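You operate a simulated robot arm through the tools that you are given. There is no shell and no other tool. Be economical: measure what you need, move in short steps, check, and stop when the job is done.

You are at the controls of a simulated robot arm. One attempt, no reset.

JOB
Run tanks 22 and 29 into 72, lift it all to 26 and drop it into 55.
Fine: run each tank empty and shut each lever again.

It is judged by the outcome, as a careful person would: the job done as asked, and still so three seconds after it is handed in. It fails if anything else is knocked over, pushed out of place, dropped, spilled or broken.

ROBOT AND FRAMES
A 7-joint arm with a fingered hand, fixed in place. Base frame: the origin is at the foot of the arm, x ahead of it, y to its left, z up. Readings come in mm, degrees, newtons and seconds.
With the tool pointing down near the work surface it reaches from about 360 to 700 mm from the base axis. Its first joint turns from -69.0 to 172.0 degrees. Payload 3.2 kg.
Tool frame: the origin (TCP) lies between the finger pads and is the grasp point; the fingertips stand 26 mm ahead of it; z points along the fingers, y is the line along which they close. Largest opening 88 mm; the body of the gripper starts 30 mm behind the TCP. The gripper is a hand of 5 fingers: y runs from the thumb to the fingers, the wrist lies at [-16, -108, -172] in the tool frame.
Orientation is that of the tool frame in the base frame, as a unit quaternion [x, y, z, w]. With the fingers straight down and the wrist toward the robot, the tool's x, y and z point along [0, 1, 0], [1, 0, 0] and [0, 0, -1] of the base frame.

CONTROLS
- The arm moves only by the tool arm_command. Its argument "increments" is a list of rows, each a list of 6 numbers: the shift along the tool's x, y, z in mm, then the turn, a rotation vector about the tool's x, y, z in degrees. In form: [[dx, dy, dz, wx, wy, wz], ...]. A call has 1 to 12 rows; each row is the pose to reach, as a shift and turn from the pose commanded when the call began, along the tool's axes at that moment. Rows are played at 5 a second. More than 50 mm and 8.6 degrees between two rows, and nothing of the call is played. Where a pose cannot be reached the arm comes as near as it can. A force on the tool above 90 N (or 10 N above the force at the start of the call, whichever is more), or a blocked arm, ends the call early, and 0.2 s more pass. In this call time passes only in rows, and 0.2 s behind the last. It gives the time, the measured TCP pose, the force on the tool (base axes), the opening and the grip force at its end, in the units of the frame above (readings bear some noise), with the torque about the TCP (base axes, N m) and any sound that the robot's microphone picked up.
- Cameras (640 x 400 px; columns grow to the right, rows downward): "scene" is fixed at [49.2, 649.7, 1583.7]; the picture's right is [-0.93, -0.37, 0.00], its down [-0.15, 0.38, -0.91] and it looks along [0.34, -0.85, -0.41] (base axes); focal length 355 px, centre (320, 200). "wrist" rides on the gripper at [67, -97, -117] in the tool frame; the picture's right is [-0.71, 0.33, -0.62], its down [-0.65, -0.65, 0.39] and it looks along [-0.28, 0.68, 0.68] (tool axes); focal length 234 px, centre (320, 200). There is no depth. A picture from a camera that has moved, and an enlarged one, comes with that camera's place and axes in the base frame and with its lens.
- capture(camera): a new picture of that camera. It takes no simulated time.
- slide_trunk(by): slides the trunk up (or, below 0, down) by that many mm; the arm rides with it, the base frame stays. It gives what a move gives, with no picture.
- move_fingers(index, middle, ring, little, thumb_bend, thumb_turn): sets how far each is bent, from 0 (flat) to 1 (curled in); at 0.3 the hand is open as for a grip, at 0.7 the pads meet at the TCP. One left out holds its place. A second passes; each finger stops where it meets its share of the squeeze, and holds until it gets a number again. It is the only way to open and close the hand. It gives what a move gives, with no picture; readings hold the bend of each and the force on index, middle, ring, little, thumb and palm. thumb_turn goes from beside the hand (0) to across from the fingers (1), as for a grip.
- inspect(camera, box): a new picture of the part [left, top, right, bottom] of that camera's present view, enlarged. It takes no simulated time.
- job_done(): hands the job in; it is judged then, once.

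Go step by step. Nothing tells you positions but the pictures and the camera data: compare them with the known pose of the tool, close in by small moves and look again before you grip or let go. The budget is 120 turns and 76 pictures, counting those below and the enlarged ones. Unless the task says otherwise, let go and move clear before handing in, and close with one line.

The tools are called after "Call:" as a command line: name --pt "numbers of a row" for each row, then --argument value for the rest, lists and objects as JSON in quotes. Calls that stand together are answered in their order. arm_command: Moves the arm, as the interface text tells. Its arguments: {"type":"object","properties":{"increments":{"type":"array"}},"required":["increments"]} The other tools are called the same way: slide_trunk (by) slides the trunk up or down; move_fingers (index, middle, ring, little, thumb_bend, thumb_turn) moves the fingers one by one; capture (camera) takes a picture; inspect (camera, box) takes an enlarged picture of a part of a camera's view; job_done () hands the job in.

At the start:

```text
time_s: 0.0
ee_pos: [393.3, -375.8, 1259.3]
orientation: [0.708, 0.707, -0.001, 0.0]
force: [0.0, -0.7, 0.2]
wrist_torque: [-0.02, 0.01, 0.0]
gripper_width: 87.9
grasp_force: 0.0
shape: jaw
bend: [0.3, 0.3, 0.3, 0.3, 0.3, 0.97]
finger forces: [0.1, 0.1, 0.0, 0.1, 0.1, 0.0]
trunk travel left (down, up): [-725.0, 115.0]
```

scene: 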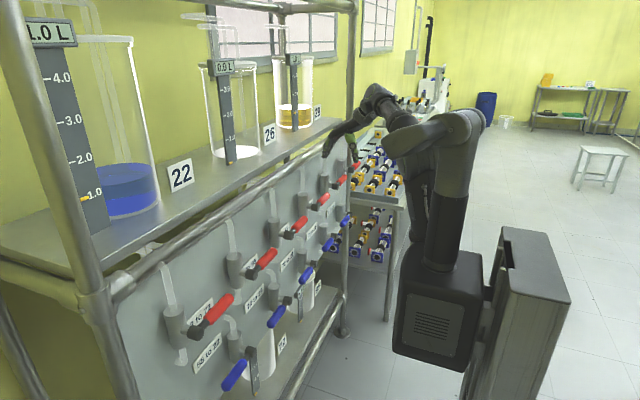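
wrist: 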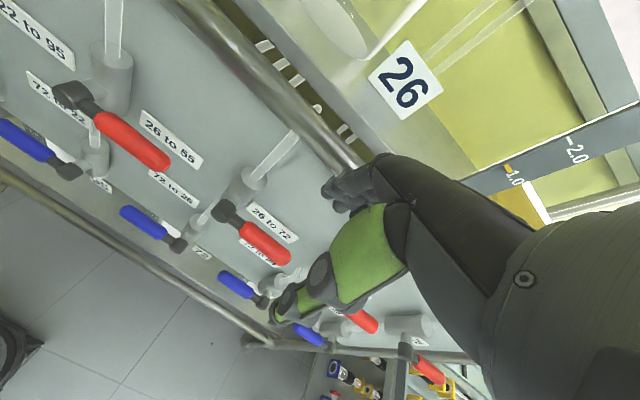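

I see a rack with upper tanks 22, 26, 29, and a panel with red and blue levers labelled "X to Y". I'll enlarge the views to read the labels and levels.

Call:
inspect --camera "scene" --box '[150, 240, 310, 400]'

Call:
inspect --camera "scene" --box '[230, 140, 390, 300]'

Call:
inspect --camera "wrist" --box '[0, 0, 240, 260]'

Call:
inspect --camera "wrist" --box '[180, 150, 480, 400]'

```text
2.50 times, centred on (230, 320) of scene
camera zoom: at [49.2, 649.7, 1583.7], right [-0.93, -0.37, 0.0], down [-0.15, 0.38, -0.91], along [0.34, -0.85, -0.41], focal length 888 px, centre (545, -100)
```

zoom: 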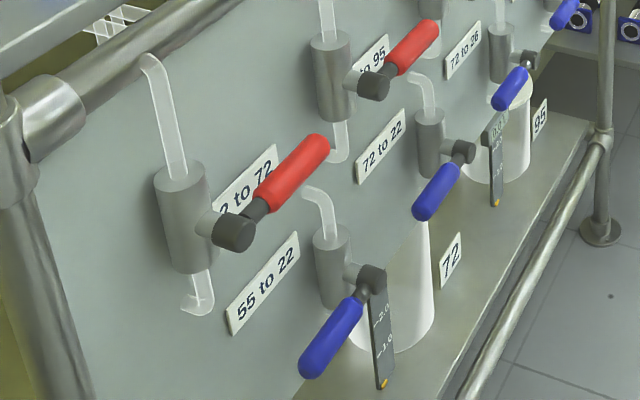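

```text
2.50 times, centred on (310, 220) of scene
camera zoom: at [49.2, 649.7, 1583.7], right [-0.93, -0.37, 0.0], down [-0.15, 0.38, -0.91], along [0.34, -0.85, -0.41], focal length 888 px, centre (345, 150)
```

zoom: 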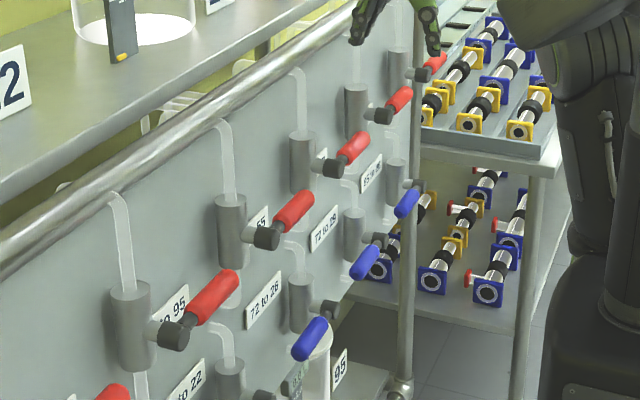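

```text
1.54 times, centred on (120, 130) of wrist
camera zoom: at [295.7, -308.8, 1375.6], right [0.33, -0.71, 0.62], down [-0.65, -0.65, -0.39], along [0.68, -0.28, -0.68], focal length 360 px, centre (628, 308)
```

zoom: 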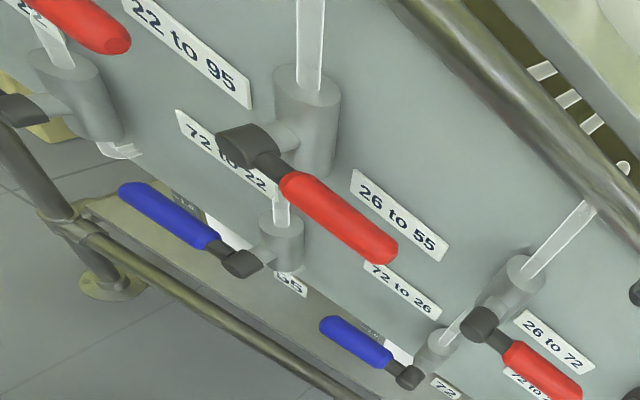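

```text
1.60 times, centred on (330, 275) of wrist
camera zoom: at [295.7, -308.8, 1375.6], right [0.33, -0.71, 0.62], down [-0.65, -0.65, -0.39], along [0.68, -0.28, -0.68], focal length 375 px, centre (304, 80)
```

zoom: 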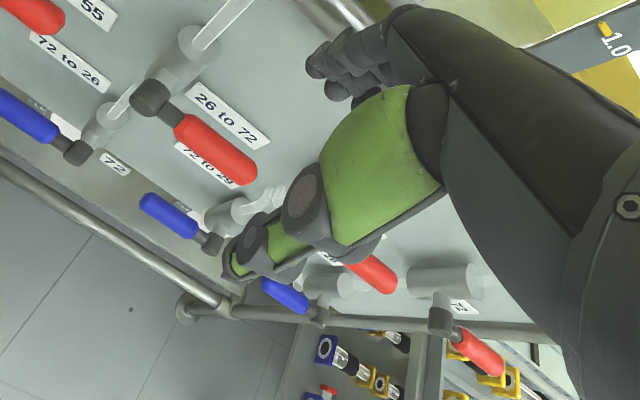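

The red levers point to -y at about x=450, z=1090, with hubs at y≈268, 73, -122, -317, -512 and -700. The blue levers point to +y at z≈887. I'll tilt the hand forward in part to get a frontal view of the labels and tanks.

Call:
arm_command --pt "0 -10 0 -8 0 0" --pt "0 -20 0 -16 0 0" --pt "0 -30 0 -24 0 0" --pt "0 -40 0 -32 0 0" --pt "0 -40 0 -40 0 0" --pt "0 -40 0 -48 0 0"

Call:
capture --camera "wrist"

Call:
inspect --camera "scene" --box '[200, 40, 360, 180]'

```text
time_s: 1.4
ee_pos: [352.1, -376.7, 1259.7]
orientation: [0.646, 0.646, 0.287, 0.288]
force: [-0.5, -0.1, 0.7]
wrist_torque: [0.02, 0.0, 0.06]
gripper_width: 87.9
grasp_force: 0.0
shape: jaw
bend: [0.3, 0.3, 0.3, 0.3, 0.3, 0.97]
finger forces: [0.0, 0.0, 0.0, 0.0, 0.0, 0.0]
trunk travel left (down, up): [-725.0, 115.0]
```

```text
69 pictures are left
camera wrist: at [200.5, -309.7, 1264.3], right [-0.24, -0.71, 0.66], down [-0.15, -0.65, -0.75], along [0.96, -0.28, 0.05], focal length 234 px, centre (320, 200)
```

wrist: 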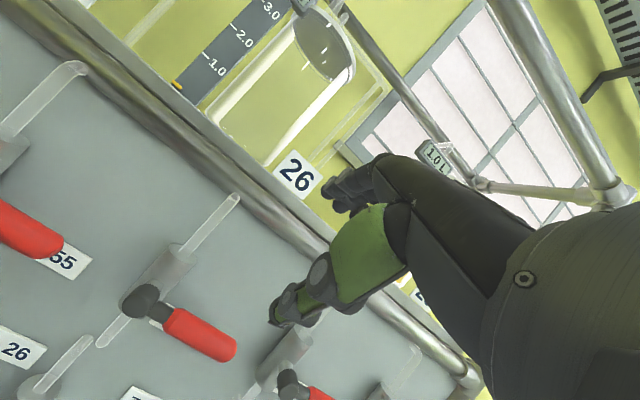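

```text
2.86 times, centred on (280, 110) of scene
camera zoom: at [49.2, 649.7, 1583.7], right [-0.93, -0.37, 0.0], down [-0.15, 0.38, -0.91], along [0.34, -0.85, -0.41], focal length 1015 px, centre (434, 457)
```

zoom: 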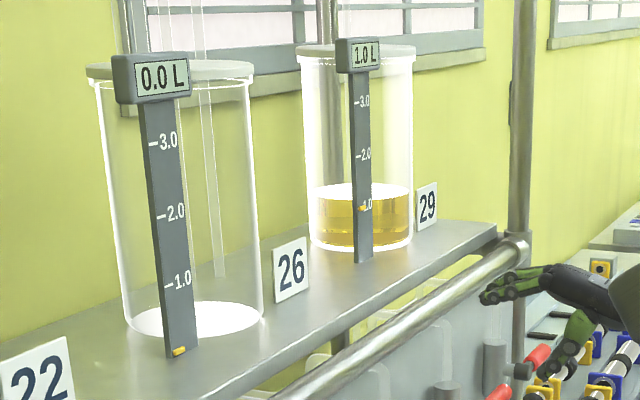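

The readouts show tank 26 at 0.0 L and tank 29 at 1.0 L. I'll finish turning the hand so the tool points at the panel (+x).

Call:
arm_command --pt "0 0 0 -8 0 0" --pt "0 0 0 -16 0 0" --pt "0 0 0 -24 0 0" --pt "0 0 0 -32 0 0" --pt "0 0 0 -40 0 0" --pt "0 0 0 -42 0 0"

Call:
capture --camera "wrist"

```text
time_s: 2.8
ee_pos: [351.6, -376.7, 1260.2]
orientation: [0.5, 0.499, 0.5, 0.501]
force: [1.1, 0.4, -0.7]
wrist_torque: [0.01, -0.01, 0.0]
gripper_width: 88.0
grasp_force: 0.0
shape: jaw
bend: [0.3, 0.3, 0.3, 0.3, 0.3, 0.97]
finger forces: [0.0, 0.0, 0.0, 0.0, 0.0, 0.1]
trunk travel left (down, up): [-725.0, 115.0]
```

```text
67 pictures are left
camera wrist: at [235.1, -308.8, 1161.7], right [-0.63, -0.71, 0.33], down [0.39, -0.65, -0.65], along [0.68, -0.28, 0.68], focal length 234 px, centre (320, 200)
```

wrist: 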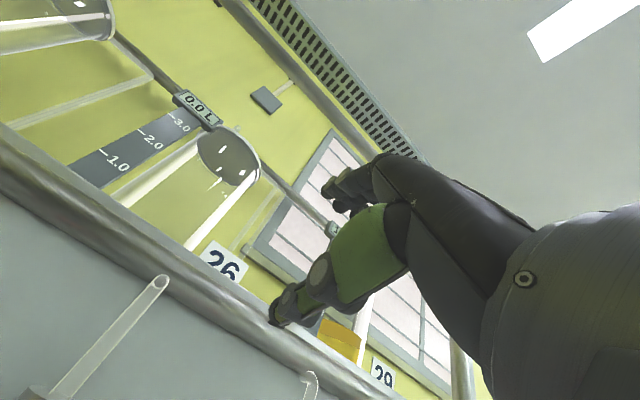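

The forward pose reaches fine. Now I'll tilt back down and move right to read the labels at the far right.

Call:
arm_command --pt "-25 0 0 8 0 0" --pt "-50 0 0 16 0 0" --pt "-75 0 0 24 0 0" --pt "-100 0 0 32 0 0" --pt "-125 0 0 40 0 0" --pt "-150 0 0 48 0 0" --pt "-175 0 0 56 0 0" --pt "-200 0 0 64 0 0"

Call:
capture --camera "wrist"

```text
time_s: 4.6
ee_pos: [354.0, -579.5, 1257.7]
orientation: [0.69, 0.688, 0.159, 0.156]
force: [0.7, 0.1, -0.2]
wrist_torque: [0.06, 0.0, 0.0]
gripper_width: 87.7
grasp_force: 0.0
shape: jaw
bend: [0.3, 0.3, 0.3, 0.3, 0.3, 0.97]
finger forces: [0.0, 0.0, 0.1, 0.1, 0.0, 0.1]
trunk travel left (down, up): [-725.0, 115.0]
```

```text
66 pictures are left
camera wrist: at [216.4, -511.3, 1320.8], right [0.02, -0.71, 0.7], down [-0.42, -0.65, -0.64], along [0.91, -0.28, -0.31], focal length 234 px, centre (320, 200)
```

wrist: 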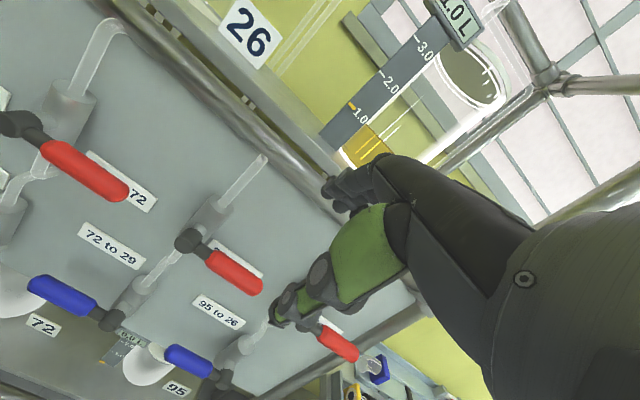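

Enlarging to read the right-hand labels.

Call:
inspect --camera "wrist" --box '[160, 200, 400, 400]'

Call:
inspect --camera "wrist" --box '[0, 80, 160, 400]'

```text
2.00 times, centred on (280, 300) of wrist
camera zoom: at [216.4, -511.3, 1320.8], right [0.02, -0.71, 0.7], down [-0.42, -0.65, -0.64], along [0.91, -0.28, -0.31], focal length 468 px, centre (400, 0)
```

zoom: 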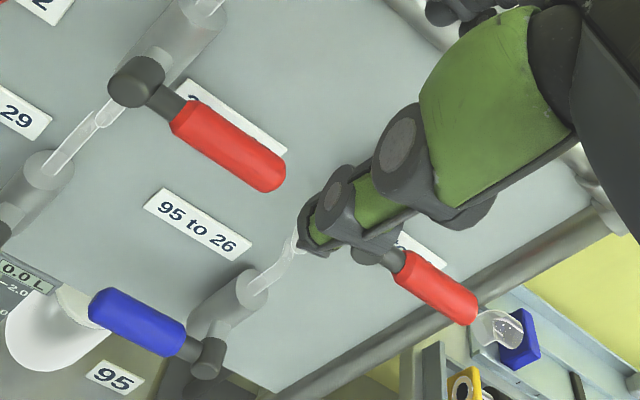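

```text
1.25 times, centred on (80, 240) of wrist
camera zoom: at [216.4, -511.3, 1320.8], right [0.02, -0.71, 0.7], down [-0.42, -0.65, -0.64], along [0.91, -0.28, -0.31], focal length 293 px, centre (620, 150)
```

zoom: 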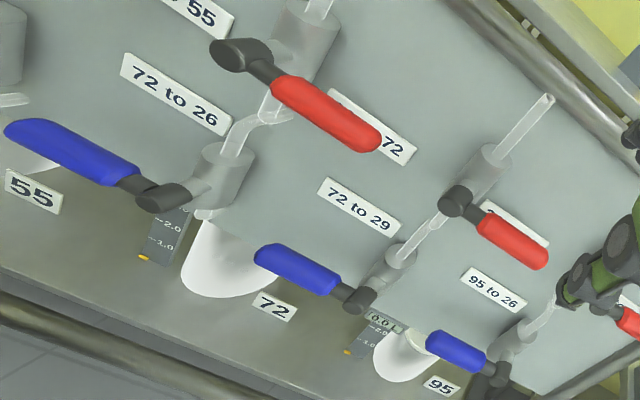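

Every label sits behind its own lever. Blue 3 is "72 to 26" and red 3 is "26 to 55". I still need to read the labels on red 5 and 6, so I'll go lower.

Call:
slide_trunk --by -200

Call:
capture --camera "wrist"

```text
time_s: 6.8
ee_pos: [352.9, -576.3, 1060.4]
orientation: [0.69, 0.688, 0.158, 0.159]
force: [-0.1, -1.5, -0.4]
wrist_torque: [-0.01, -0.01, 0.02]
gripper_width: 88.0
grasp_force: 0.0
shape: jaw
bend: [0.3, 0.3, 0.3, 0.3, 0.3, 0.97]
finger forces: [0.1, 0.0, 0.0, 0.0, 0.0, 0.1]
trunk travel left (down, up): [-525.0, 315.0]
```

```text
63 pictures are left
camera wrist: at [215.5, -508.9, 1122.2], right [0.02, -0.71, 0.71], down [-0.42, -0.65, -0.64], along [0.91, -0.28, -0.31], focal length 234 px, centre (320, 200)
```

wrist: 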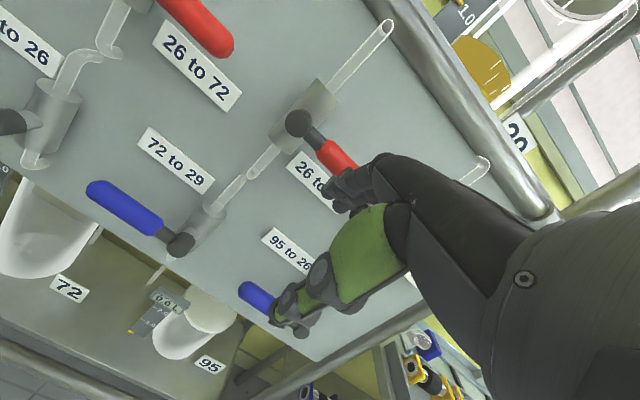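

Red 5 is "26 to …", so red 6 is "29 to 72", as its label end showed earlier. It's the farthest lever, so I'll raise a little and yaw toward it to test the reach and see it directly.

Call:
slide_trunk --by 150

Call:
arm_command --pt "0 0 0 0 -3.66 7.49" --pt "0 0 0 0 -7.3 15" --pt "0 0 0 0 -11 22.5" --pt "0 0 0 0 -14.6 30" --pt "0 0 0 0 -18.3 37.4" --pt "0 0 0 0 -22 45"

Call:
capture --camera "wrist"

Call:
capture --camera "scene"

```text
time_s: 8.5
ee_pos: [354.0, -577.2, 1209.4]
orientation: [0.689, 0.689, 0.159, 0.159]
force: [1.5, 0.1, 0.2]
wrist_torque: [-0.01, 0.01, 0.02]
gripper_width: 87.9
grasp_force: 0.1
shape: jaw
bend: [0.3, 0.3, 0.3, 0.3, 0.3, 0.97]
finger forces: [0.1, 0.0, 0.0, 0.1, 0.1, 0.0]
trunk travel left (down, up): [-675.0, 165.0]
```

```text
time_s: 9.9
ee_pos: [355.1, -575.6, 1210.4]
orientation: [0.916, 0.331, 0.076, 0.214]
force: [-0.4, 0.4, -0.6]
wrist_torque: [-0.04, 0.02, -0.02]
gripper_width: 87.7
grasp_force: 0.1
shape: jaw
bend: [0.3, 0.3, 0.3, 0.3, 0.3, 0.97]
finger forces: [0.0, 0.0, 0.0, 0.0, 0.1, 0.0]
trunk travel left (down, up): [-675.0, 165.0]
```

```text
62 pictures are left
camera wrist: at [318.3, -424.9, 1272.3], right [-0.53, -0.47, 0.71], down [-0.77, -0.1, -0.64], along [0.37, -0.88, -0.31], focal length 234 px, centre (320, 200)
```

wrist: 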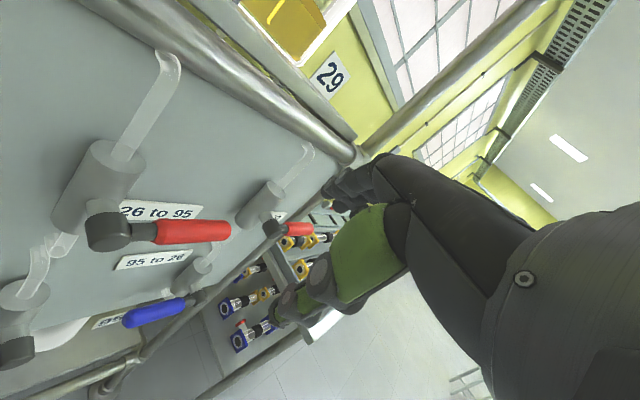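

```text
61 pictures are left
```

scene: 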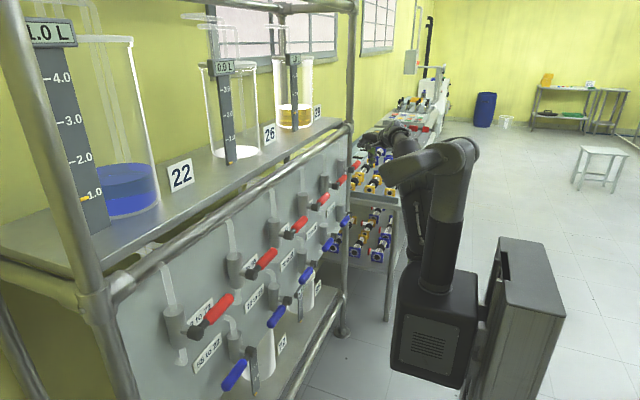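

Confirmed: red 5 is "26 to 95" and red 6 is beyond it. I'll learn the lever mechanics on the easy one, red 1 ("22 to 72"). I'm un-yawing and moving left, clear of the panel.

Call:
arm_command --pt "0 0 0 0 3.66 -7.49" --pt "0 0 0 0 7.3 -15" --pt "0 0 0 0 11 -22.5" --pt "0 0 0 0 14.6 -30" --pt "0 0 0 0 18.3 -37.4" --pt "0 0 0 0 22 -45"

Call:
arm_command --pt "50 0 0 -8 0 0" --pt "100 0 0 -16 0 0" --pt "150 0 0 -24 0 0" --pt "200 0 0 -32 0 0" --pt "250 0 0 -40 0 0" --pt "300 0 0 -48 0 0" --pt "350 0 0 -56 0 0" --pt "400 0 0 -64 0 0" --pt "450 0 0 -64 0 0" --pt "500 0 0 -64 0 0" --pt "550 0 0 -64 0 0" --pt "600 0 0 -64 0 0"

Call:
capture --camera "scene"

```text
time_s: 11.3
ee_pos: [354.2, -575.9, 1209.8]
orientation: [0.689, 0.689, 0.16, 0.159]
force: [0.1, 0.1, -0.9]
wrist_torque: [0.03, 0.02, 0.01]
gripper_width: 87.8
grasp_force: 0.2
shape: jaw
bend: [0.3, 0.3, 0.3, 0.3, 0.3, 0.97]
finger forces: [0.1, 0.0, 0.1, 0.0, 0.0, 0.0]
trunk travel left (down, up): [-675.0, 165.0]
```

```text
time_s: 13.9
ee_pos: [458.8, -196.7, 1140.4]
orientation: [0.479, 0.513, 0.513, 0.494]
force: [-4.9, -5.6, 28.6]
wrist_torque: [-0.42, 0.39, -0.14]
gripper_width: 53.2
grasp_force: 0.0
shape: jaw
bend: [0.3, 0.3, 0.3, 0.3, 0.45, 1.0]
finger forces: [0.0, 0.1, 0.0, 0.1, 28.9, 0.0]
out of reach, approached as far as the arm can: row 5, 6, 7, 8, 9, 10, 11, 12
trunk travel left (down, up): [-675.0, 165.0]
```

```text
60 pictures are left
```

scene: 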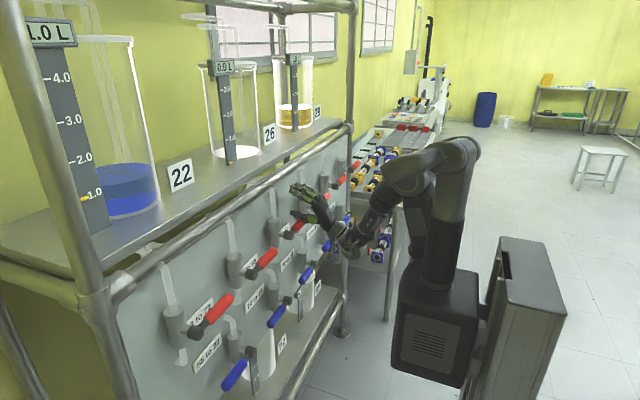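

The near zone was out of reach, so the arm drifted forward and the thumb is now resting on red 3 with about 29 N. I'll look closely before backing off.

Call:
inspect --camera "scene" --box '[240, 150, 360, 270]'

Call:
capture --camera "wrist"

```text
3.33 times, centred on (300, 210) of scene
camera zoom: at [49.2, 649.7, 1583.7], right [-0.93, -0.37, 0.0], down [-0.15, 0.38, -0.91], along [0.34, -0.85, -0.41], focal length 1185 px, centre (387, 167)
```

zoom: 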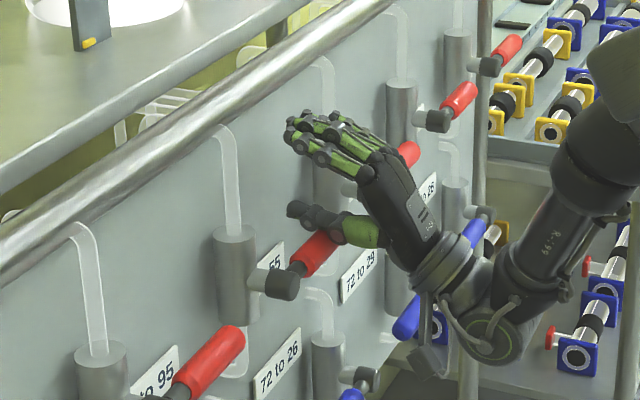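

```text
58 pictures are left
camera wrist: at [340.5, -138.0, 1039.9], right [-0.59, -0.74, 0.33], down [0.43, -0.64, -0.64], along [0.68, -0.23, 0.69], focal length 234 px, centre (320, 200)
```

wrist: 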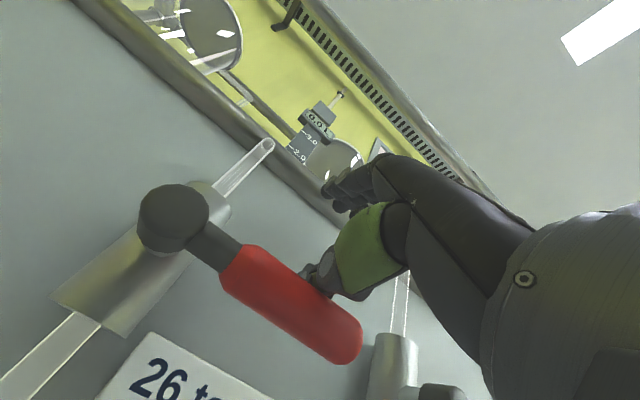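

Red 3 is still horizontal, and 29 N downward did not move it, so it probably opens upward. I'll lift slightly off it and pull back from the panel.

Call:
slide_trunk --by 25

Call:
arm_command --pt "0 0 -10 0 0 0"

```text
time_s: 14.6
ee_pos: [462.0, -188.5, 1157.8]
orientation: [0.482, 0.521, 0.51, 0.486]
force: [-0.4, -0.5, 0.3]
wrist_torque: [0.03, -0.04, 0.03]
gripper_width: 88.0
grasp_force: 0.1
shape: jaw
bend: [0.3, 0.3, 0.3, 0.3, 0.3, 0.97]
finger forces: [0.0, 0.1, 0.1, 0.0, 0.0, 0.0]
trunk travel left (down, up): [-700.0, 140.0]
```

```text
time_s: 15.0
ee_pos: [461.0, -189.3, 1158.6]
orientation: [0.482, 0.52, 0.51, 0.487]
force: [-0.3, -0.2, -0.7]
wrist_torque: [-0.02, 0.0, 0.01]
gripper_width: 87.7
grasp_force: 0.0
shape: jaw
bend: [0.3, 0.3, 0.3, 0.3, 0.3, 0.97]
finger forces: [0.0, 0.1, 0.1, 0.0, 0.0, 0.0]
out of reach, approached as far as the arm can: row 1
trunk travel left (down, up): [-700.0, 140.0]
```

The thumb is free. I'll back away from the panel and to the right, where the arm can retract.

Call:
arm_command --pt "-30 10 -10 0 0 0" --pt "-60 10 -30 0 0 0" --pt "-90 10 -50 0 0 0" --pt "-120 10 -70 0 0 0" --pt "-150 10 -90 0 0 0"

Call:
move_fingers --index 0 --middle 0 --ring 0 --little 0 --thumb_bend 0 --thumb_turn 0

Call:
inspect --camera "scene" --box '[260, 130, 380, 250]'

Call:
capture --camera "wrist"

```text
time_s: 16.2
ee_pos: [379.2, -345.9, 1171.7]
orientation: [0.482, 0.52, 0.511, 0.486]
force: [0.7, 0.1, 0.0]
wrist_torque: [0.02, 0.0, 0.01]
gripper_width: 88.0
grasp_force: 0.1
shape: jaw
bend: [0.3, 0.3, 0.3, 0.3, 0.3, 0.97]
finger forces: [0.1, 0.0, 0.1, 0.0, 0.0, 0.0]
trunk travel left (down, up): [-700.0, 140.0]
```

```text
time_s: 17.2
ee_pos: [379.9, -343.2, 1170.4]
orientation: [0.483, 0.518, 0.511, 0.487]
force: [-0.3, -0.5, -0.2]
wrist_torque: [0.0, 0.04, 0.02]
gripper_width: 132.5
grasp_force: 0.1
shape: fingers
bend: [0.0, 0.0, 0.0, 0.0, 0.01, 0.0]
finger forces: [0.0, 0.0, 0.0, 0.0, 0.1, 0.0]
trunk travel left (down, up): [-700.0, 140.0]
```

```text
3.33 times, centred on (320, 190) of scene
camera zoom: at [49.2, 649.7, 1583.7], right [-0.93, -0.37, 0.0], down [-0.15, 0.38, -0.91], along [0.34, -0.85, -0.41], focal length 1185 px, centre (320, 233)
```

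zoom: 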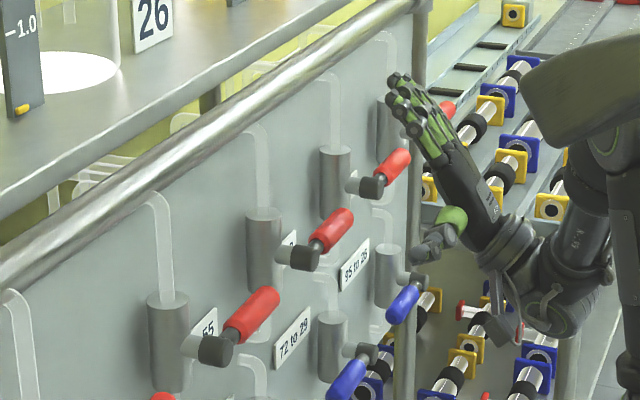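

```text
56 pictures are left
camera wrist: at [259.1, -286.1, 1073.2], right [-0.58, -0.74, 0.34], down [0.43, -0.63, -0.65], along [0.7, -0.23, 0.68], focal length 234 px, centre (320, 200)
```

wrist: 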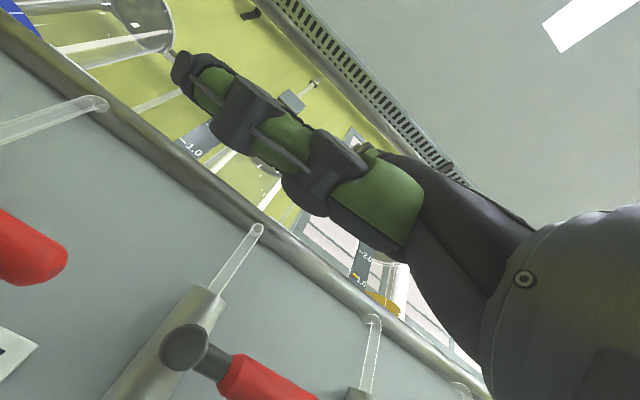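

With bend 0 the fingers lie along the palm axis, and the thumb sits beside the hand. I'll reset the grip shape and test rolling the hand about the tool axis, which turning a lever by grip will need.

Call:
move_fingers --index 0.3 --middle 0.3 --ring 0.3 --little 0.3 --thumb_bend 0.3 --thumb_turn 1

Call:
arm_command --pt "0 0 0 0 0 8" --pt "0 0 0 0 0 16" --pt "0 0 0 0 0 24" --pt "0 0 0 0 0 32" --pt "0 0 0 0 0 40" --pt "0 0 0 0 0 48" --pt "0 0 0 0 0 56" --pt "0 0 0 0 0 64" --pt "0 0 0 0 0 72" --pt "0 0 0 0 0 80" --pt "0 0 0 0 0 88"

Call:
capture --camera "wrist"

```text
time_s: 18.2
ee_pos: [380.0, -345.3, 1171.1]
orientation: [0.482, 0.52, 0.511, 0.486]
force: [0.4, 0.3, -0.2]
wrist_torque: [0.0, 0.0, 0.02]
gripper_width: 88.5
grasp_force: 0.1
shape: fingers
bend: [0.3, 0.3, 0.3, 0.3, 0.3, 0.97]
finger forces: [0.0, 0.0, 0.0, 0.0, 0.1, 0.0]
trunk travel left (down, up): [-700.0, 140.0]
```

```text
time_s: 20.6
ee_pos: [418.7, -396.8, 1149.6]
orientation: [0.709, 0.04, 0.704, -0.009]
force: [0.4, 0.5, 0.6]
wrist_torque: [-0.01, 0.01, -0.03]
gripper_width: 87.8
grasp_force: 0.1
shape: fingers
bend: [0.3, 0.3, 0.3, 0.3, 0.3, 0.97]
finger forces: [0.0, 0.0, 0.0, 0.0, 0.0, 0.0]
out of reach, approached as far as the arm can: row 3, 4, 5, 6, 7, 8, 9, 10, 11
trunk travel left (down, up): [-700.0, 140.0]
```

```text
55 pictures are left
camera wrist: at [294.7, -304.1, 1213.0], right [-0.6, -0.41, -0.69], down [0.34, 0.65, -0.68], along [0.72, -0.64, -0.25], focal length 234 px, centre (320, 200)
```

wrist: 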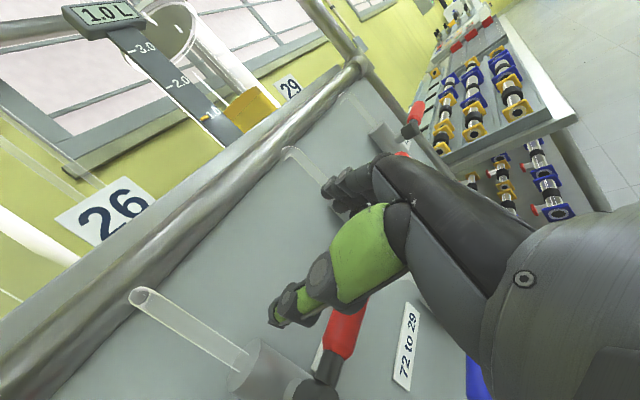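

The +90° roll works, with a small inward limit. I'll continue to 180° (thumb up), shifting a bit farther out.

Call:
arm_command --pt "10 10 -4 0 0 8" --pt "20 20 -8 0 0 16" --pt "30 30 -12 0 0 24" --pt "40 40 -16 0 0 32" --pt "40 50 -20 0 0 40" --pt "40 60 -20 0 0 48" --pt "40 60 -20 0 0 56" --pt "40 60 -20 0 0 64" --pt "40 60 -20 0 0 72" --pt "40 60 -20 0 0 80" --pt "40 60 -20 0 0 86"

Call:
capture --camera "wrist"

Call:
inspect --camera "scene" --box '[260, 100, 440, 250]'

```text
time_s: 23.0
ee_pos: [398.2, -459.7, 1190.1]
orientation: [0.543, -0.455, 0.512, -0.485]
force: [-0.1, -0.1, 0.0]
wrist_torque: [0.01, 0.0, -0.01]
gripper_width: 87.7
grasp_force: 0.0
shape: fingers
bend: [0.3, 0.3, 0.3, 0.3, 0.3, 0.97]
finger forces: [0.0, 0.0, 0.1, 0.0, 0.0, 0.1]
out of reach, approached as far as the arm can: row 1, 2, 3, 4
trunk travel left (down, up): [-700.0, 140.0]
```

```text
54 pictures are left
camera wrist: at [286.6, -522.4, 1296.2], right [-0.67, 0.62, -0.41], down [0.35, 0.74, 0.57], along [0.66, 0.24, -0.71], focal length 234 px, centre (320, 200)
```

wrist: 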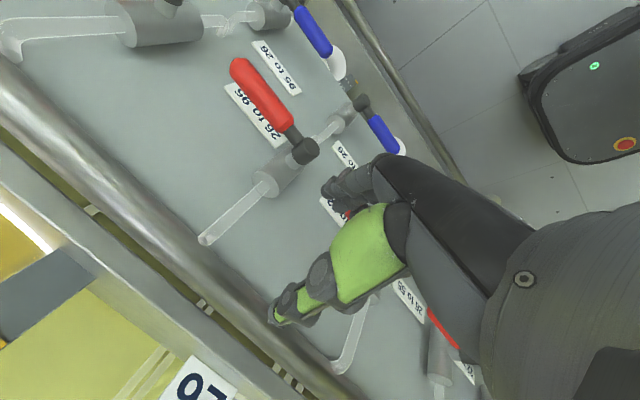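

```text
2.67 times, centred on (350, 175) of scene
camera zoom: at [49.2, 649.7, 1583.7], right [-0.93, -0.37, 0.0], down [-0.15, 0.38, -0.91], along [0.34, -0.85, -0.41], focal length 948 px, centre (240, 267)
```

zoom: 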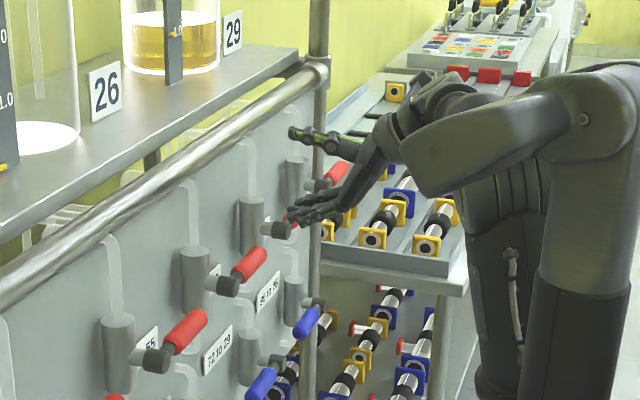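

Thumb-up works: fingers below with pads up suit lifting a lever. I'll move toward red 6 with the hand yawed outward.

Call:
arm_command --pt "36 0 0 0 8 0" --pt "72 0 0 0 16 0" --pt "108 0 0 0 24 0" --pt "144 0 0 0 32 0" --pt "180 0 0 0 40 0"

Call:
capture --camera "wrist"

Call:
inspect --camera "scene" --box '[290, 100, 420, 220]'

```text
time_s: 24.2
ee_pos: [412.7, -637.1, 1213.5]
orientation: [0.336, -0.592, 0.668, -0.3]
force: [0.0, -0.2, 1.2]
wrist_torque: [0.01, -0.02, -0.02]
gripper_width: 87.9
grasp_force: 0.1
shape: fingers
bend: [0.3, 0.3, 0.3, 0.3, 0.3, 0.97]
finger forces: [0.0, 0.1, 0.0, 0.1, 0.1, 0.1]
trunk travel left (down, up): [-700.0, 140.0]
```

```text
52 pictures are left
camera wrist: at [277.9, -610.3, 1307.0], right [-0.08, 0.89, -0.44], down [0.7, 0.37, 0.62], along [0.71, -0.26, -0.65], focal length 234 px, centre (320, 200)
```

wrist: 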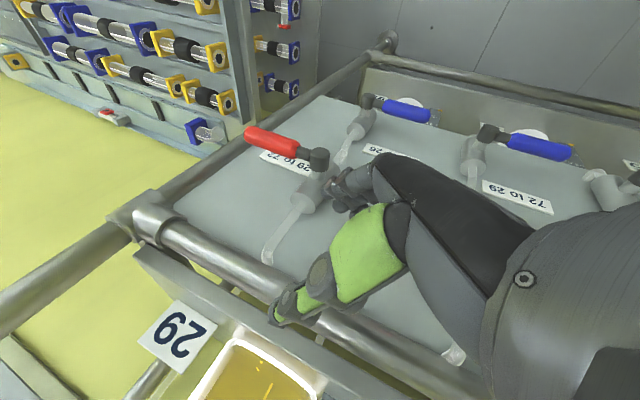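

```text
3.33 times, centred on (355, 160) of scene
camera zoom: at [49.2, 649.7, 1583.7], right [-0.93, -0.37, 0.0], down [-0.15, 0.38, -0.91], along [0.34, -0.85, -0.41], focal length 1185 px, centre (203, 333)
```

zoom: 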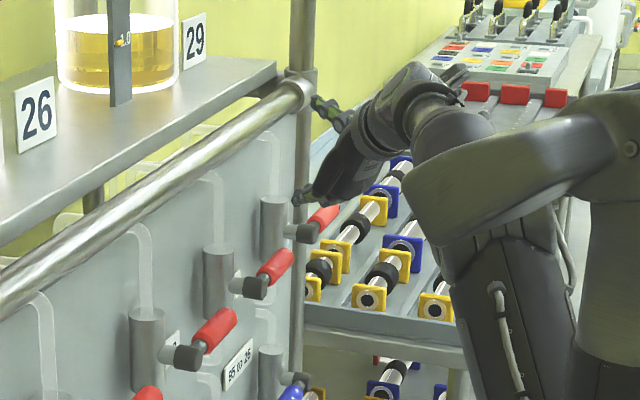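

I now see "29 to 72" clearly: hub at (447,-705,1092), tip at (450,-808). I'll retract, lower to lever height, then check before moving in.

Call:
arm_command --pt "0 0 -25 0 0 0" --pt "0 0 -50 0 0 0"

Call:
slide_trunk --by -120

Call:
arm_command --pt "40 0 0 0 0 0" --pt "82 0 0 0 0 0" --pt "82 0 40 0 0 0"

Call:
capture --camera "wrist"

Call:
inspect --camera "scene" --box '[290, 120, 420, 240]'

```text
time_s: 24.8
ee_pos: [368.5, -607.3, 1210.9]
orientation: [0.337, -0.592, 0.668, -0.3]
force: [0.0, 1.0, -0.2]
wrist_torque: [-0.01, 0.01, 0.02]
gripper_width: 87.9
grasp_force: 0.1
shape: fingers
bend: [0.3, 0.3, 0.3, 0.3, 0.3, 0.97]
finger forces: [0.0, 0.0, 0.1, 0.0, 0.1, 0.0]
trunk travel left (down, up): [-700.0, 140.0]
```

```text
time_s: 26.3
ee_pos: [368.9, -608.4, 1090.2]
orientation: [0.336, -0.593, 0.668, -0.301]
force: [-0.2, 0.0, -0.3]
wrist_torque: [-0.01, -0.02, -0.01]
gripper_width: 88.0
grasp_force: 0.0
shape: fingers
bend: [0.3, 0.3, 0.3, 0.3, 0.3, 0.97]
finger forces: [0.0, 0.1, 0.0, 0.1, 0.0, 0.0]
trunk travel left (down, up): [-580.0, 260.0]
```

```text
time_s: 27.1
ee_pos: [355.3, -699.3, 1100.3]
orientation: [0.338, -0.592, 0.667, -0.301]
force: [0.2, 0.0, -0.2]
wrist_torque: [0.0, 0.0, -0.03]
gripper_width: 87.9
grasp_force: 0.0
shape: fingers
bend: [0.3, 0.3, 0.3, 0.3, 0.3, 0.97]
finger forces: [0.0, 0.1, 0.1, 0.0, 0.0, 0.1]
trunk travel left (down, up): [-580.0, 260.0]
```

```text
50 pictures are left
camera wrist: at [221.1, -672.0, 1194.8], right [-0.08, 0.89, -0.44], down [0.7, 0.37, 0.62], along [0.71, -0.26, -0.65], focal length 234 px, centre (320, 200)
```

wrist: 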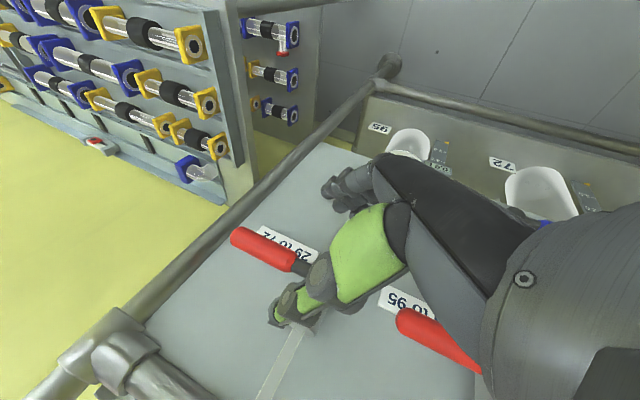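

```text
3.33 times, centred on (355, 180) of scene
camera zoom: at [49.2, 649.7, 1583.7], right [-0.93, -0.37, 0.0], down [-0.15, 0.38, -0.91], along [0.34, -0.85, -0.41], focal length 1185 px, centre (203, 267)
```

zoom: 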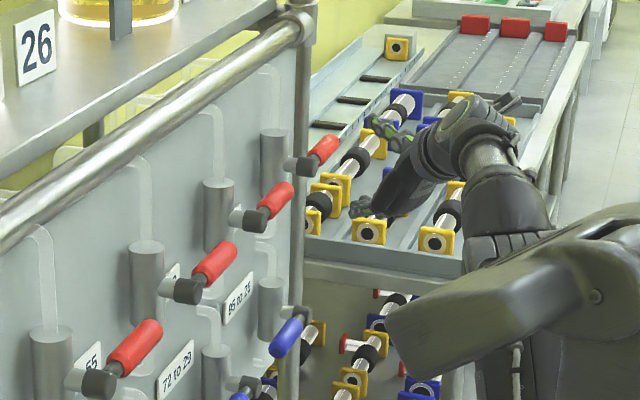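

The pre-grasp is aligned with the lever. I'm moving in along the tool axis so the lever enters between thumb (above) and fingers (below).

Call:
arm_command --pt "0 6 28 0 0 0" --pt "0 10 56 0 0 0" --pt "0 14 84 0 0 0" --pt "0 16 110 0 0 0"

Call:
capture --camera "wrist"

Call:
inspect --camera "scene" --box '[310, 120, 410, 220]'

```text
time_s: 28.1
ee_pos: [407.6, -737.9, 1093.4]
orientation: [0.335, -0.593, 0.668, -0.299]
force: [-0.4, 0.0, 0.3]
wrist_torque: [0.02, -0.01, 0.0]
gripper_width: 87.9
grasp_force: 0.1
shape: fingers
bend: [0.3, 0.3, 0.3, 0.3, 0.3, 0.97]
finger forces: [0.0, 0.1, 0.0, 0.0, 0.1, 0.1]
out of reach, approached as far as the arm can: row 3, 4
trunk travel left (down, up): [-580.0, 260.0]
```

```text
48 pictures are left
camera wrist: at [273.5, -710.6, 1188.4], right [-0.08, 0.89, -0.44], down [0.7, 0.37, 0.62], along [0.71, -0.26, -0.65], focal length 234 px, centre (320, 200)
```

wrist: 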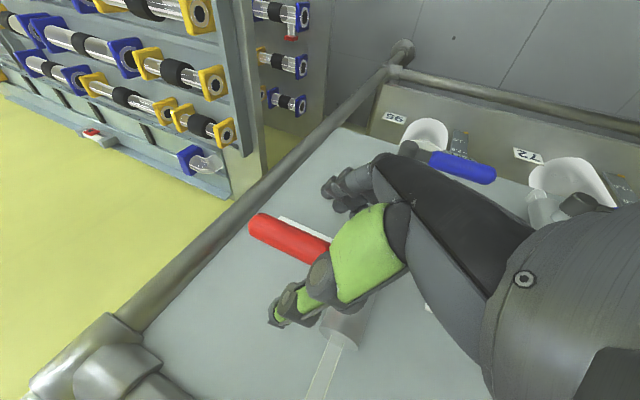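

```text
4.00 times, centred on (360, 170) of scene
camera zoom: at [49.2, 649.7, 1583.7], right [-0.93, -0.37, 0.0], down [-0.15, 0.38, -0.91], along [0.34, -0.85, -0.41], focal length 1422 px, centre (160, 320)
```

zoom: 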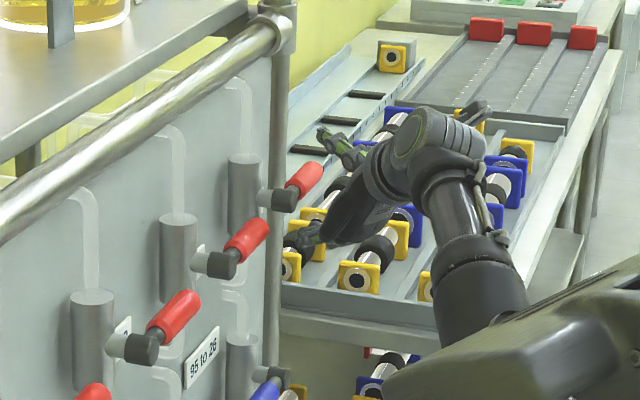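

The arm is at its limit here, with the wrist about 683 mm out. A palm-up flat hand reaches further and can lift from below, so I'll retract, flatten the fingers and pitch the hand to palm-up.

Call:
arm_command --pt "0 0 -30 0 0 0" --pt "0 0 -60 0 0 0" --pt "0 0 -60 8 1.5 0" --pt "0 0 -60 16 3 0" --pt "0 0 -60 24 5 0" --pt "0 0 -60 32 7 0" --pt "0 0 -60 40 9 0"

Call:
move_fingers --index 0 --middle 0 --ring 0 --little 0 --thumb_bend 0 --thumb_turn 0

Call:
inspect --camera "scene" --box '[310, 120, 430, 240]'

Call:
capture --camera "wrist"

```text
time_s: 29.7
ee_pos: [360.8, -702.9, 1089.4]
orientation: [0.161, -0.35, 0.854, -0.35]
force: [-0.6, 0.8, -0.5]
wrist_torque: [-0.04, -0.01, 0.03]
gripper_width: 87.9
grasp_force: 0.1
shape: fingers
bend: [0.3, 0.3, 0.3, 0.3, 0.3, 0.97]
finger forces: [0.0, 0.0, 0.0, 0.1, 0.0, 0.0]
trunk travel left (down, up): [-580.0, 260.0]
```

```text
time_s: 30.7
ee_pos: [359.3, -702.4, 1089.8]
orientation: [0.161, -0.35, 0.854, -0.35]
force: [-0.1, -0.1, -0.8]
wrist_torque: [0.02, 0.0, 0.02]
gripper_width: 132.8
grasp_force: 0.1
shape: fingers
bend: [0.0, 0.0, 0.0, 0.0, 0.01, 0.0]
finger forces: [0.0, 0.1, 0.1, 0.0, 0.0, 0.0]
trunk travel left (down, up): [-580.0, 260.0]
```

```text
3.33 times, centred on (370, 180) of scene
camera zoom: at [49.2, 649.7, 1583.7], right [-0.93, -0.37, 0.0], down [-0.15, 0.38, -0.91], along [0.34, -0.85, -0.41], focal length 1185 px, centre (153, 267)
```

zoom: 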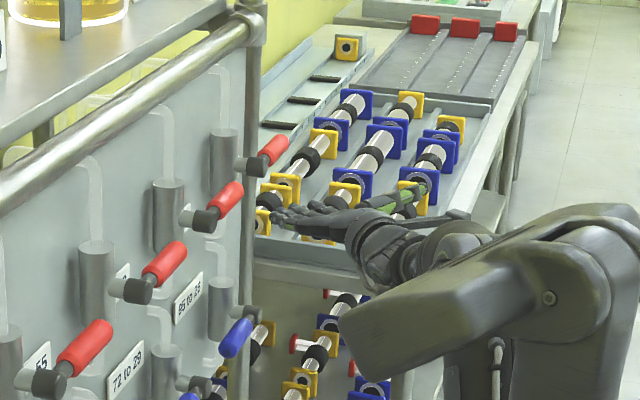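

```text
45 pictures are left
camera wrist: at [205.4, -643.4, 1078.7], right [0.33, 0.64, -0.7], down [0.34, 0.61, 0.72], along [0.88, -0.48, -0.01], focal length 234 px, centre (320, 200)
```

wrist: 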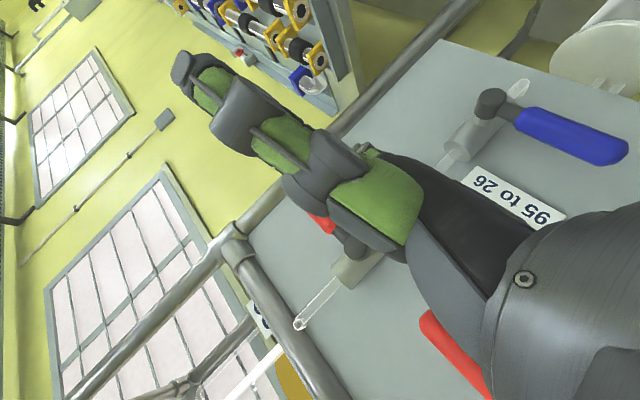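

Palm-up flat hand works. Rolled so the palm faces +y, the hand becomes a thin vertical blade with the index on top, which can lift beside the hub and then sweep left. I'll roll it now while still retracted.

Call:
arm_command --pt "0 0 0 0 -5.8 -5.8" --pt "0 0 0 0 -11.6 -11.6" --pt "0 0 0 0 -17.4 -17.4" --pt "0 0 0 0 -23.2 -23.2" --pt "0 0 0 0 -29 -29" --pt "0 0 0 0 -34.8 -34.8" --pt "0 0 0 0 -40.6 -40.6" --pt "0 0 0 0 -46.4 -46.4" --pt "0 0 0 0 -52.2 -52.2" --pt "0 0 0 0 -58 -58" --pt "0 0 0 0 -63.6 -63.6"

Call:
capture --camera "wrist"

Call:
inspect --camera "scene" --box '[310, 120, 430, 240]'

```text
time_s: 33.1
ee_pos: [361.3, -703.1, 1089.9]
orientation: [0.716, 0.009, 0.698, 0.004]
force: [0.5, 0.7, -0.7]
wrist_torque: [0.05, 0.03, 0.02]
gripper_width: 132.5
grasp_force: 0.0
shape: fingers
bend: [0.0, 0.0, 0.0, 0.0, 0.01, 0.0]
finger forces: [0.1, 0.1, 0.1, 0.0, 0.0, 0.1]
trunk travel left (down, up): [-580.0, 260.0]
```

```text
44 pictures are left
camera wrist: at [245.9, -605.6, 1157.3], right [-0.64, -0.35, -0.68], down [0.37, 0.64, -0.67], along [0.68, -0.68, -0.28], focal length 234 px, centre (320, 200)
```

wrist: 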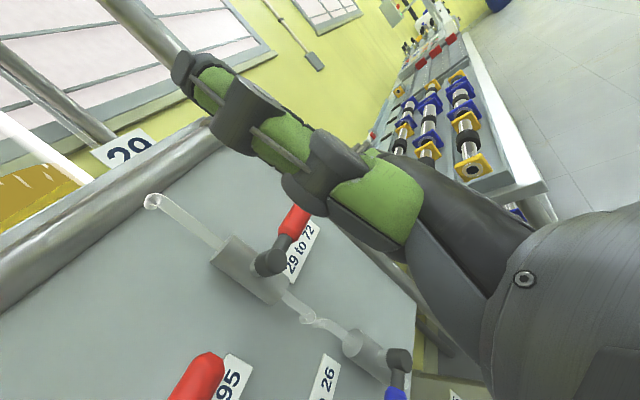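

```text
3.33 times, centred on (370, 180) of scene
camera zoom: at [49.2, 649.7, 1583.7], right [-0.93, -0.37, 0.0], down [-0.15, 0.38, -0.91], along [0.34, -0.85, -0.41], focal length 1185 px, centre (153, 267)
```

zoom: 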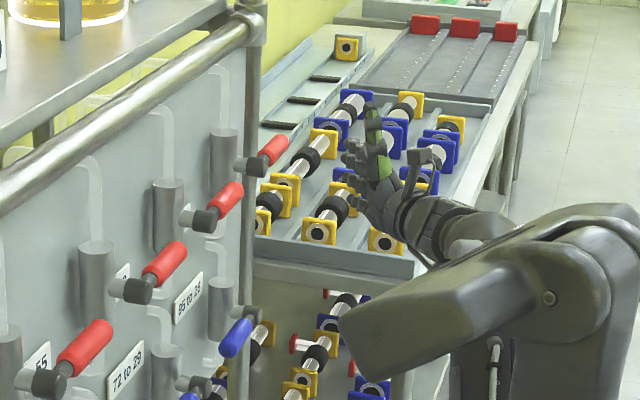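

The hand is a vertical blade now; its fingertips sit at about TCP+(-15,-49). I'll lower beneath the lever and go forward under the red 6 handle.

Call:
slide_trunk --by -85

Call:
arm_command --pt "0 5 30 0 0 0" --pt "0 10 60 0 0 0" --pt "0 14 90 0 0 0" --pt "0 15 110 0 0 0"

Call:
capture --camera "wrist"

Call:
inspect --camera "scene" --box '[310, 130, 410, 230]'

```text
time_s: 34.3
ee_pos: [362.7, -705.0, 1005.3]
orientation: [0.715, 0.008, 0.699, 0.003]
force: [0.1, -0.3, 0.3]
wrist_torque: [-0.02, 0.01, 0.01]
gripper_width: 132.7
grasp_force: 0.0
shape: fingers
bend: [0.0, 0.0, 0.0, 0.0, 0.01, 0.0]
finger forces: [0.0, 0.1, 0.0, 0.1, 0.0, 0.1]
trunk travel left (down, up): [-495.0, 345.0]
```

```text
time_s: 35.3
ee_pos: [471.8, -718.4, 1003.8]
orientation: [0.716, 0.009, 0.698, 0.003]
force: [-0.4, 0.5, -0.1]
wrist_torque: [0.01, -0.02, 0.0]
gripper_width: 132.7
grasp_force: 0.0
shape: fingers
bend: [0.0, 0.0, 0.0, 0.0, 0.01, 0.0]
finger forces: [0.1, 0.1, 0.0, 0.0, 0.0, 0.0]
trunk travel left (down, up): [-495.0, 345.0]
```

```text
42 pictures are left
camera wrist: at [355.9, -619.4, 1071.4], right [-0.64, -0.35, -0.69], down [0.37, 0.64, -0.67], along [0.68, -0.68, -0.28], focal length 234 px, centre (320, 200)
```

wrist: 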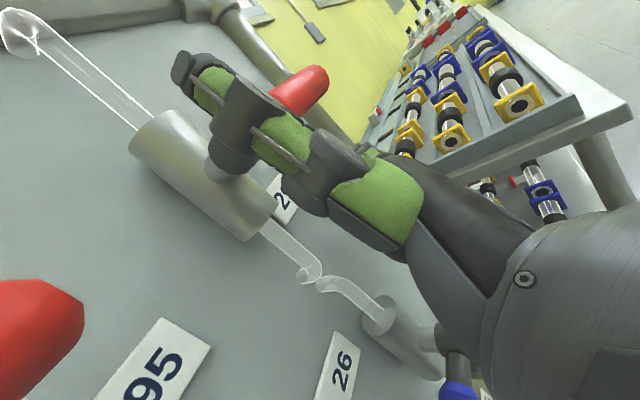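

```text
4.00 times, centred on (360, 180) of scene
camera zoom: at [49.2, 649.7, 1583.7], right [-0.93, -0.37, 0.0], down [-0.15, 0.38, -0.91], along [0.34, -0.85, -0.41], focal length 1422 px, centre (160, 280)
```

zoom: 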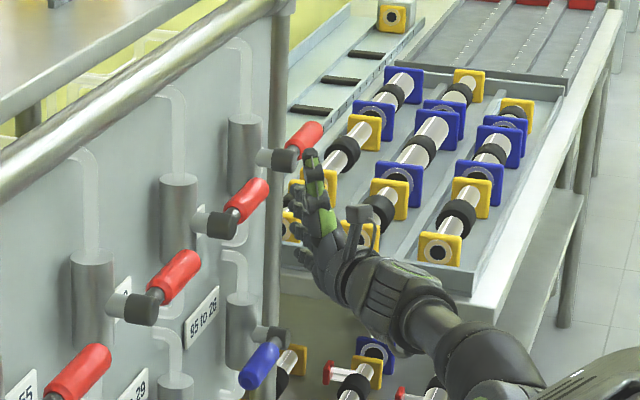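

Fingertips are under the handle at about (450,-767,1030), and the thumb is clear in front of the hub. I'm raising slowly to contact.

Call:
arm_command --pt "12 0 0 0 0 0" --pt "24 0 0 0 0 0" --pt "34 0 0 0 0 0" --pt "42 0 0 0 0 0" --pt "50 0 0 0 0 0"

Call:
inspect --camera "scene" --box '[310, 130, 410, 230]'

```text
time_s: 36.5
ee_pos: [473.7, -718.1, 1051.8]
orientation: [0.715, 0.009, 0.699, 0.003]
force: [-1.2, 1.7, -2.3]
wrist_torque: [0.08, -0.06, -0.03]
gripper_width: 133.5
grasp_force: 0.3
shape: fingers
bend: [0.0, 0.0, 0.0, 0.0, 0.01, 0.0]
finger forces: [1.8, 0.1, 0.0, 0.0, 0.0, 0.0]
trunk travel left (down, up): [-495.0, 345.0]
```

```text
4.00 times, centred on (360, 180) of scene
camera zoom: at [49.2, 649.7, 1583.7], right [-0.93, -0.37, 0.0], down [-0.15, 0.38, -0.91], along [0.34, -0.85, -0.41], focal length 1422 px, centre (160, 280)
```

zoom: 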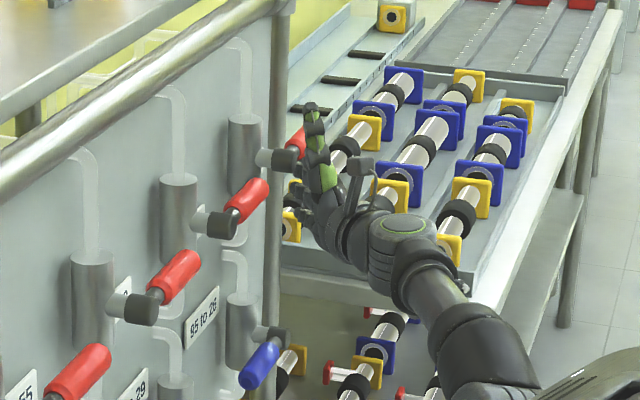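

Light contact on the index. I'll continue upward and see whether the lever turns.

Call:
arm_command --pt "8 0 0 0 0 0" --pt "16 0 0 0 0 0" --pt "24 0 0 0 0 0" --pt "32 0 0 0 0 0" --pt "40 0 0 0 0 0"

Call:
inspect --camera "scene" --box '[310, 110, 410, 210]'

Call:
capture --camera "wrist"

```text
time_s: 37.7
ee_pos: [474.1, -716.9, 1094.3]
orientation: [0.715, 0.007, 0.699, 0.004]
force: [-2.0, -0.7, -1.6]
wrist_torque: [0.1, -0.14, -0.08]
gripper_width: 133.6
grasp_force: 1.4
shape: fingers
bend: [0.0, 0.0, 0.0, 0.0, 0.01, 0.0]
finger forces: [2.7, 0.0, 0.0, 0.1, 0.0, 0.0]
trunk travel left (down, up): [-495.0, 345.0]
```

```text
4.00 times, centred on (360, 160) of scene
camera zoom: at [49.2, 649.7, 1583.7], right [-0.93, -0.37, 0.0], down [-0.15, 0.38, -0.91], along [0.34, -0.85, -0.41], focal length 1422 px, centre (160, 360)
```

zoom: 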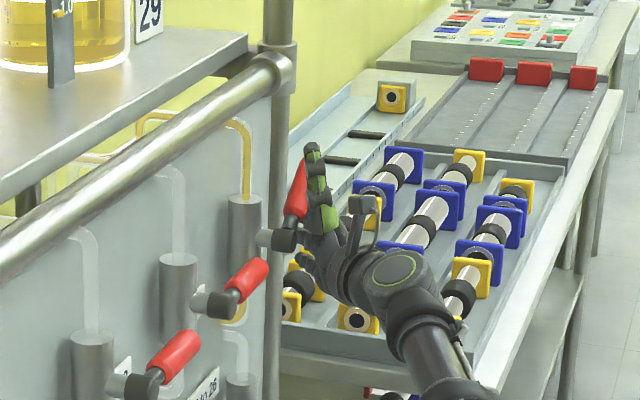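

```text
38 pictures are left
camera wrist: at [358.3, -619.0, 1161.4], right [-0.64, -0.35, -0.69], down [0.37, 0.64, -0.67], along [0.68, -0.68, -0.28], focal length 234 px, centre (320, 200)
```

wrist: 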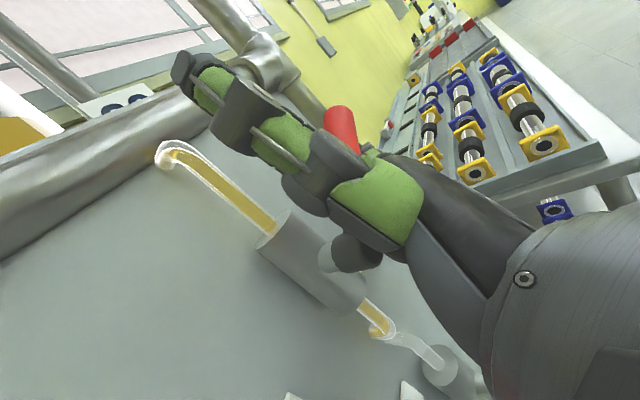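

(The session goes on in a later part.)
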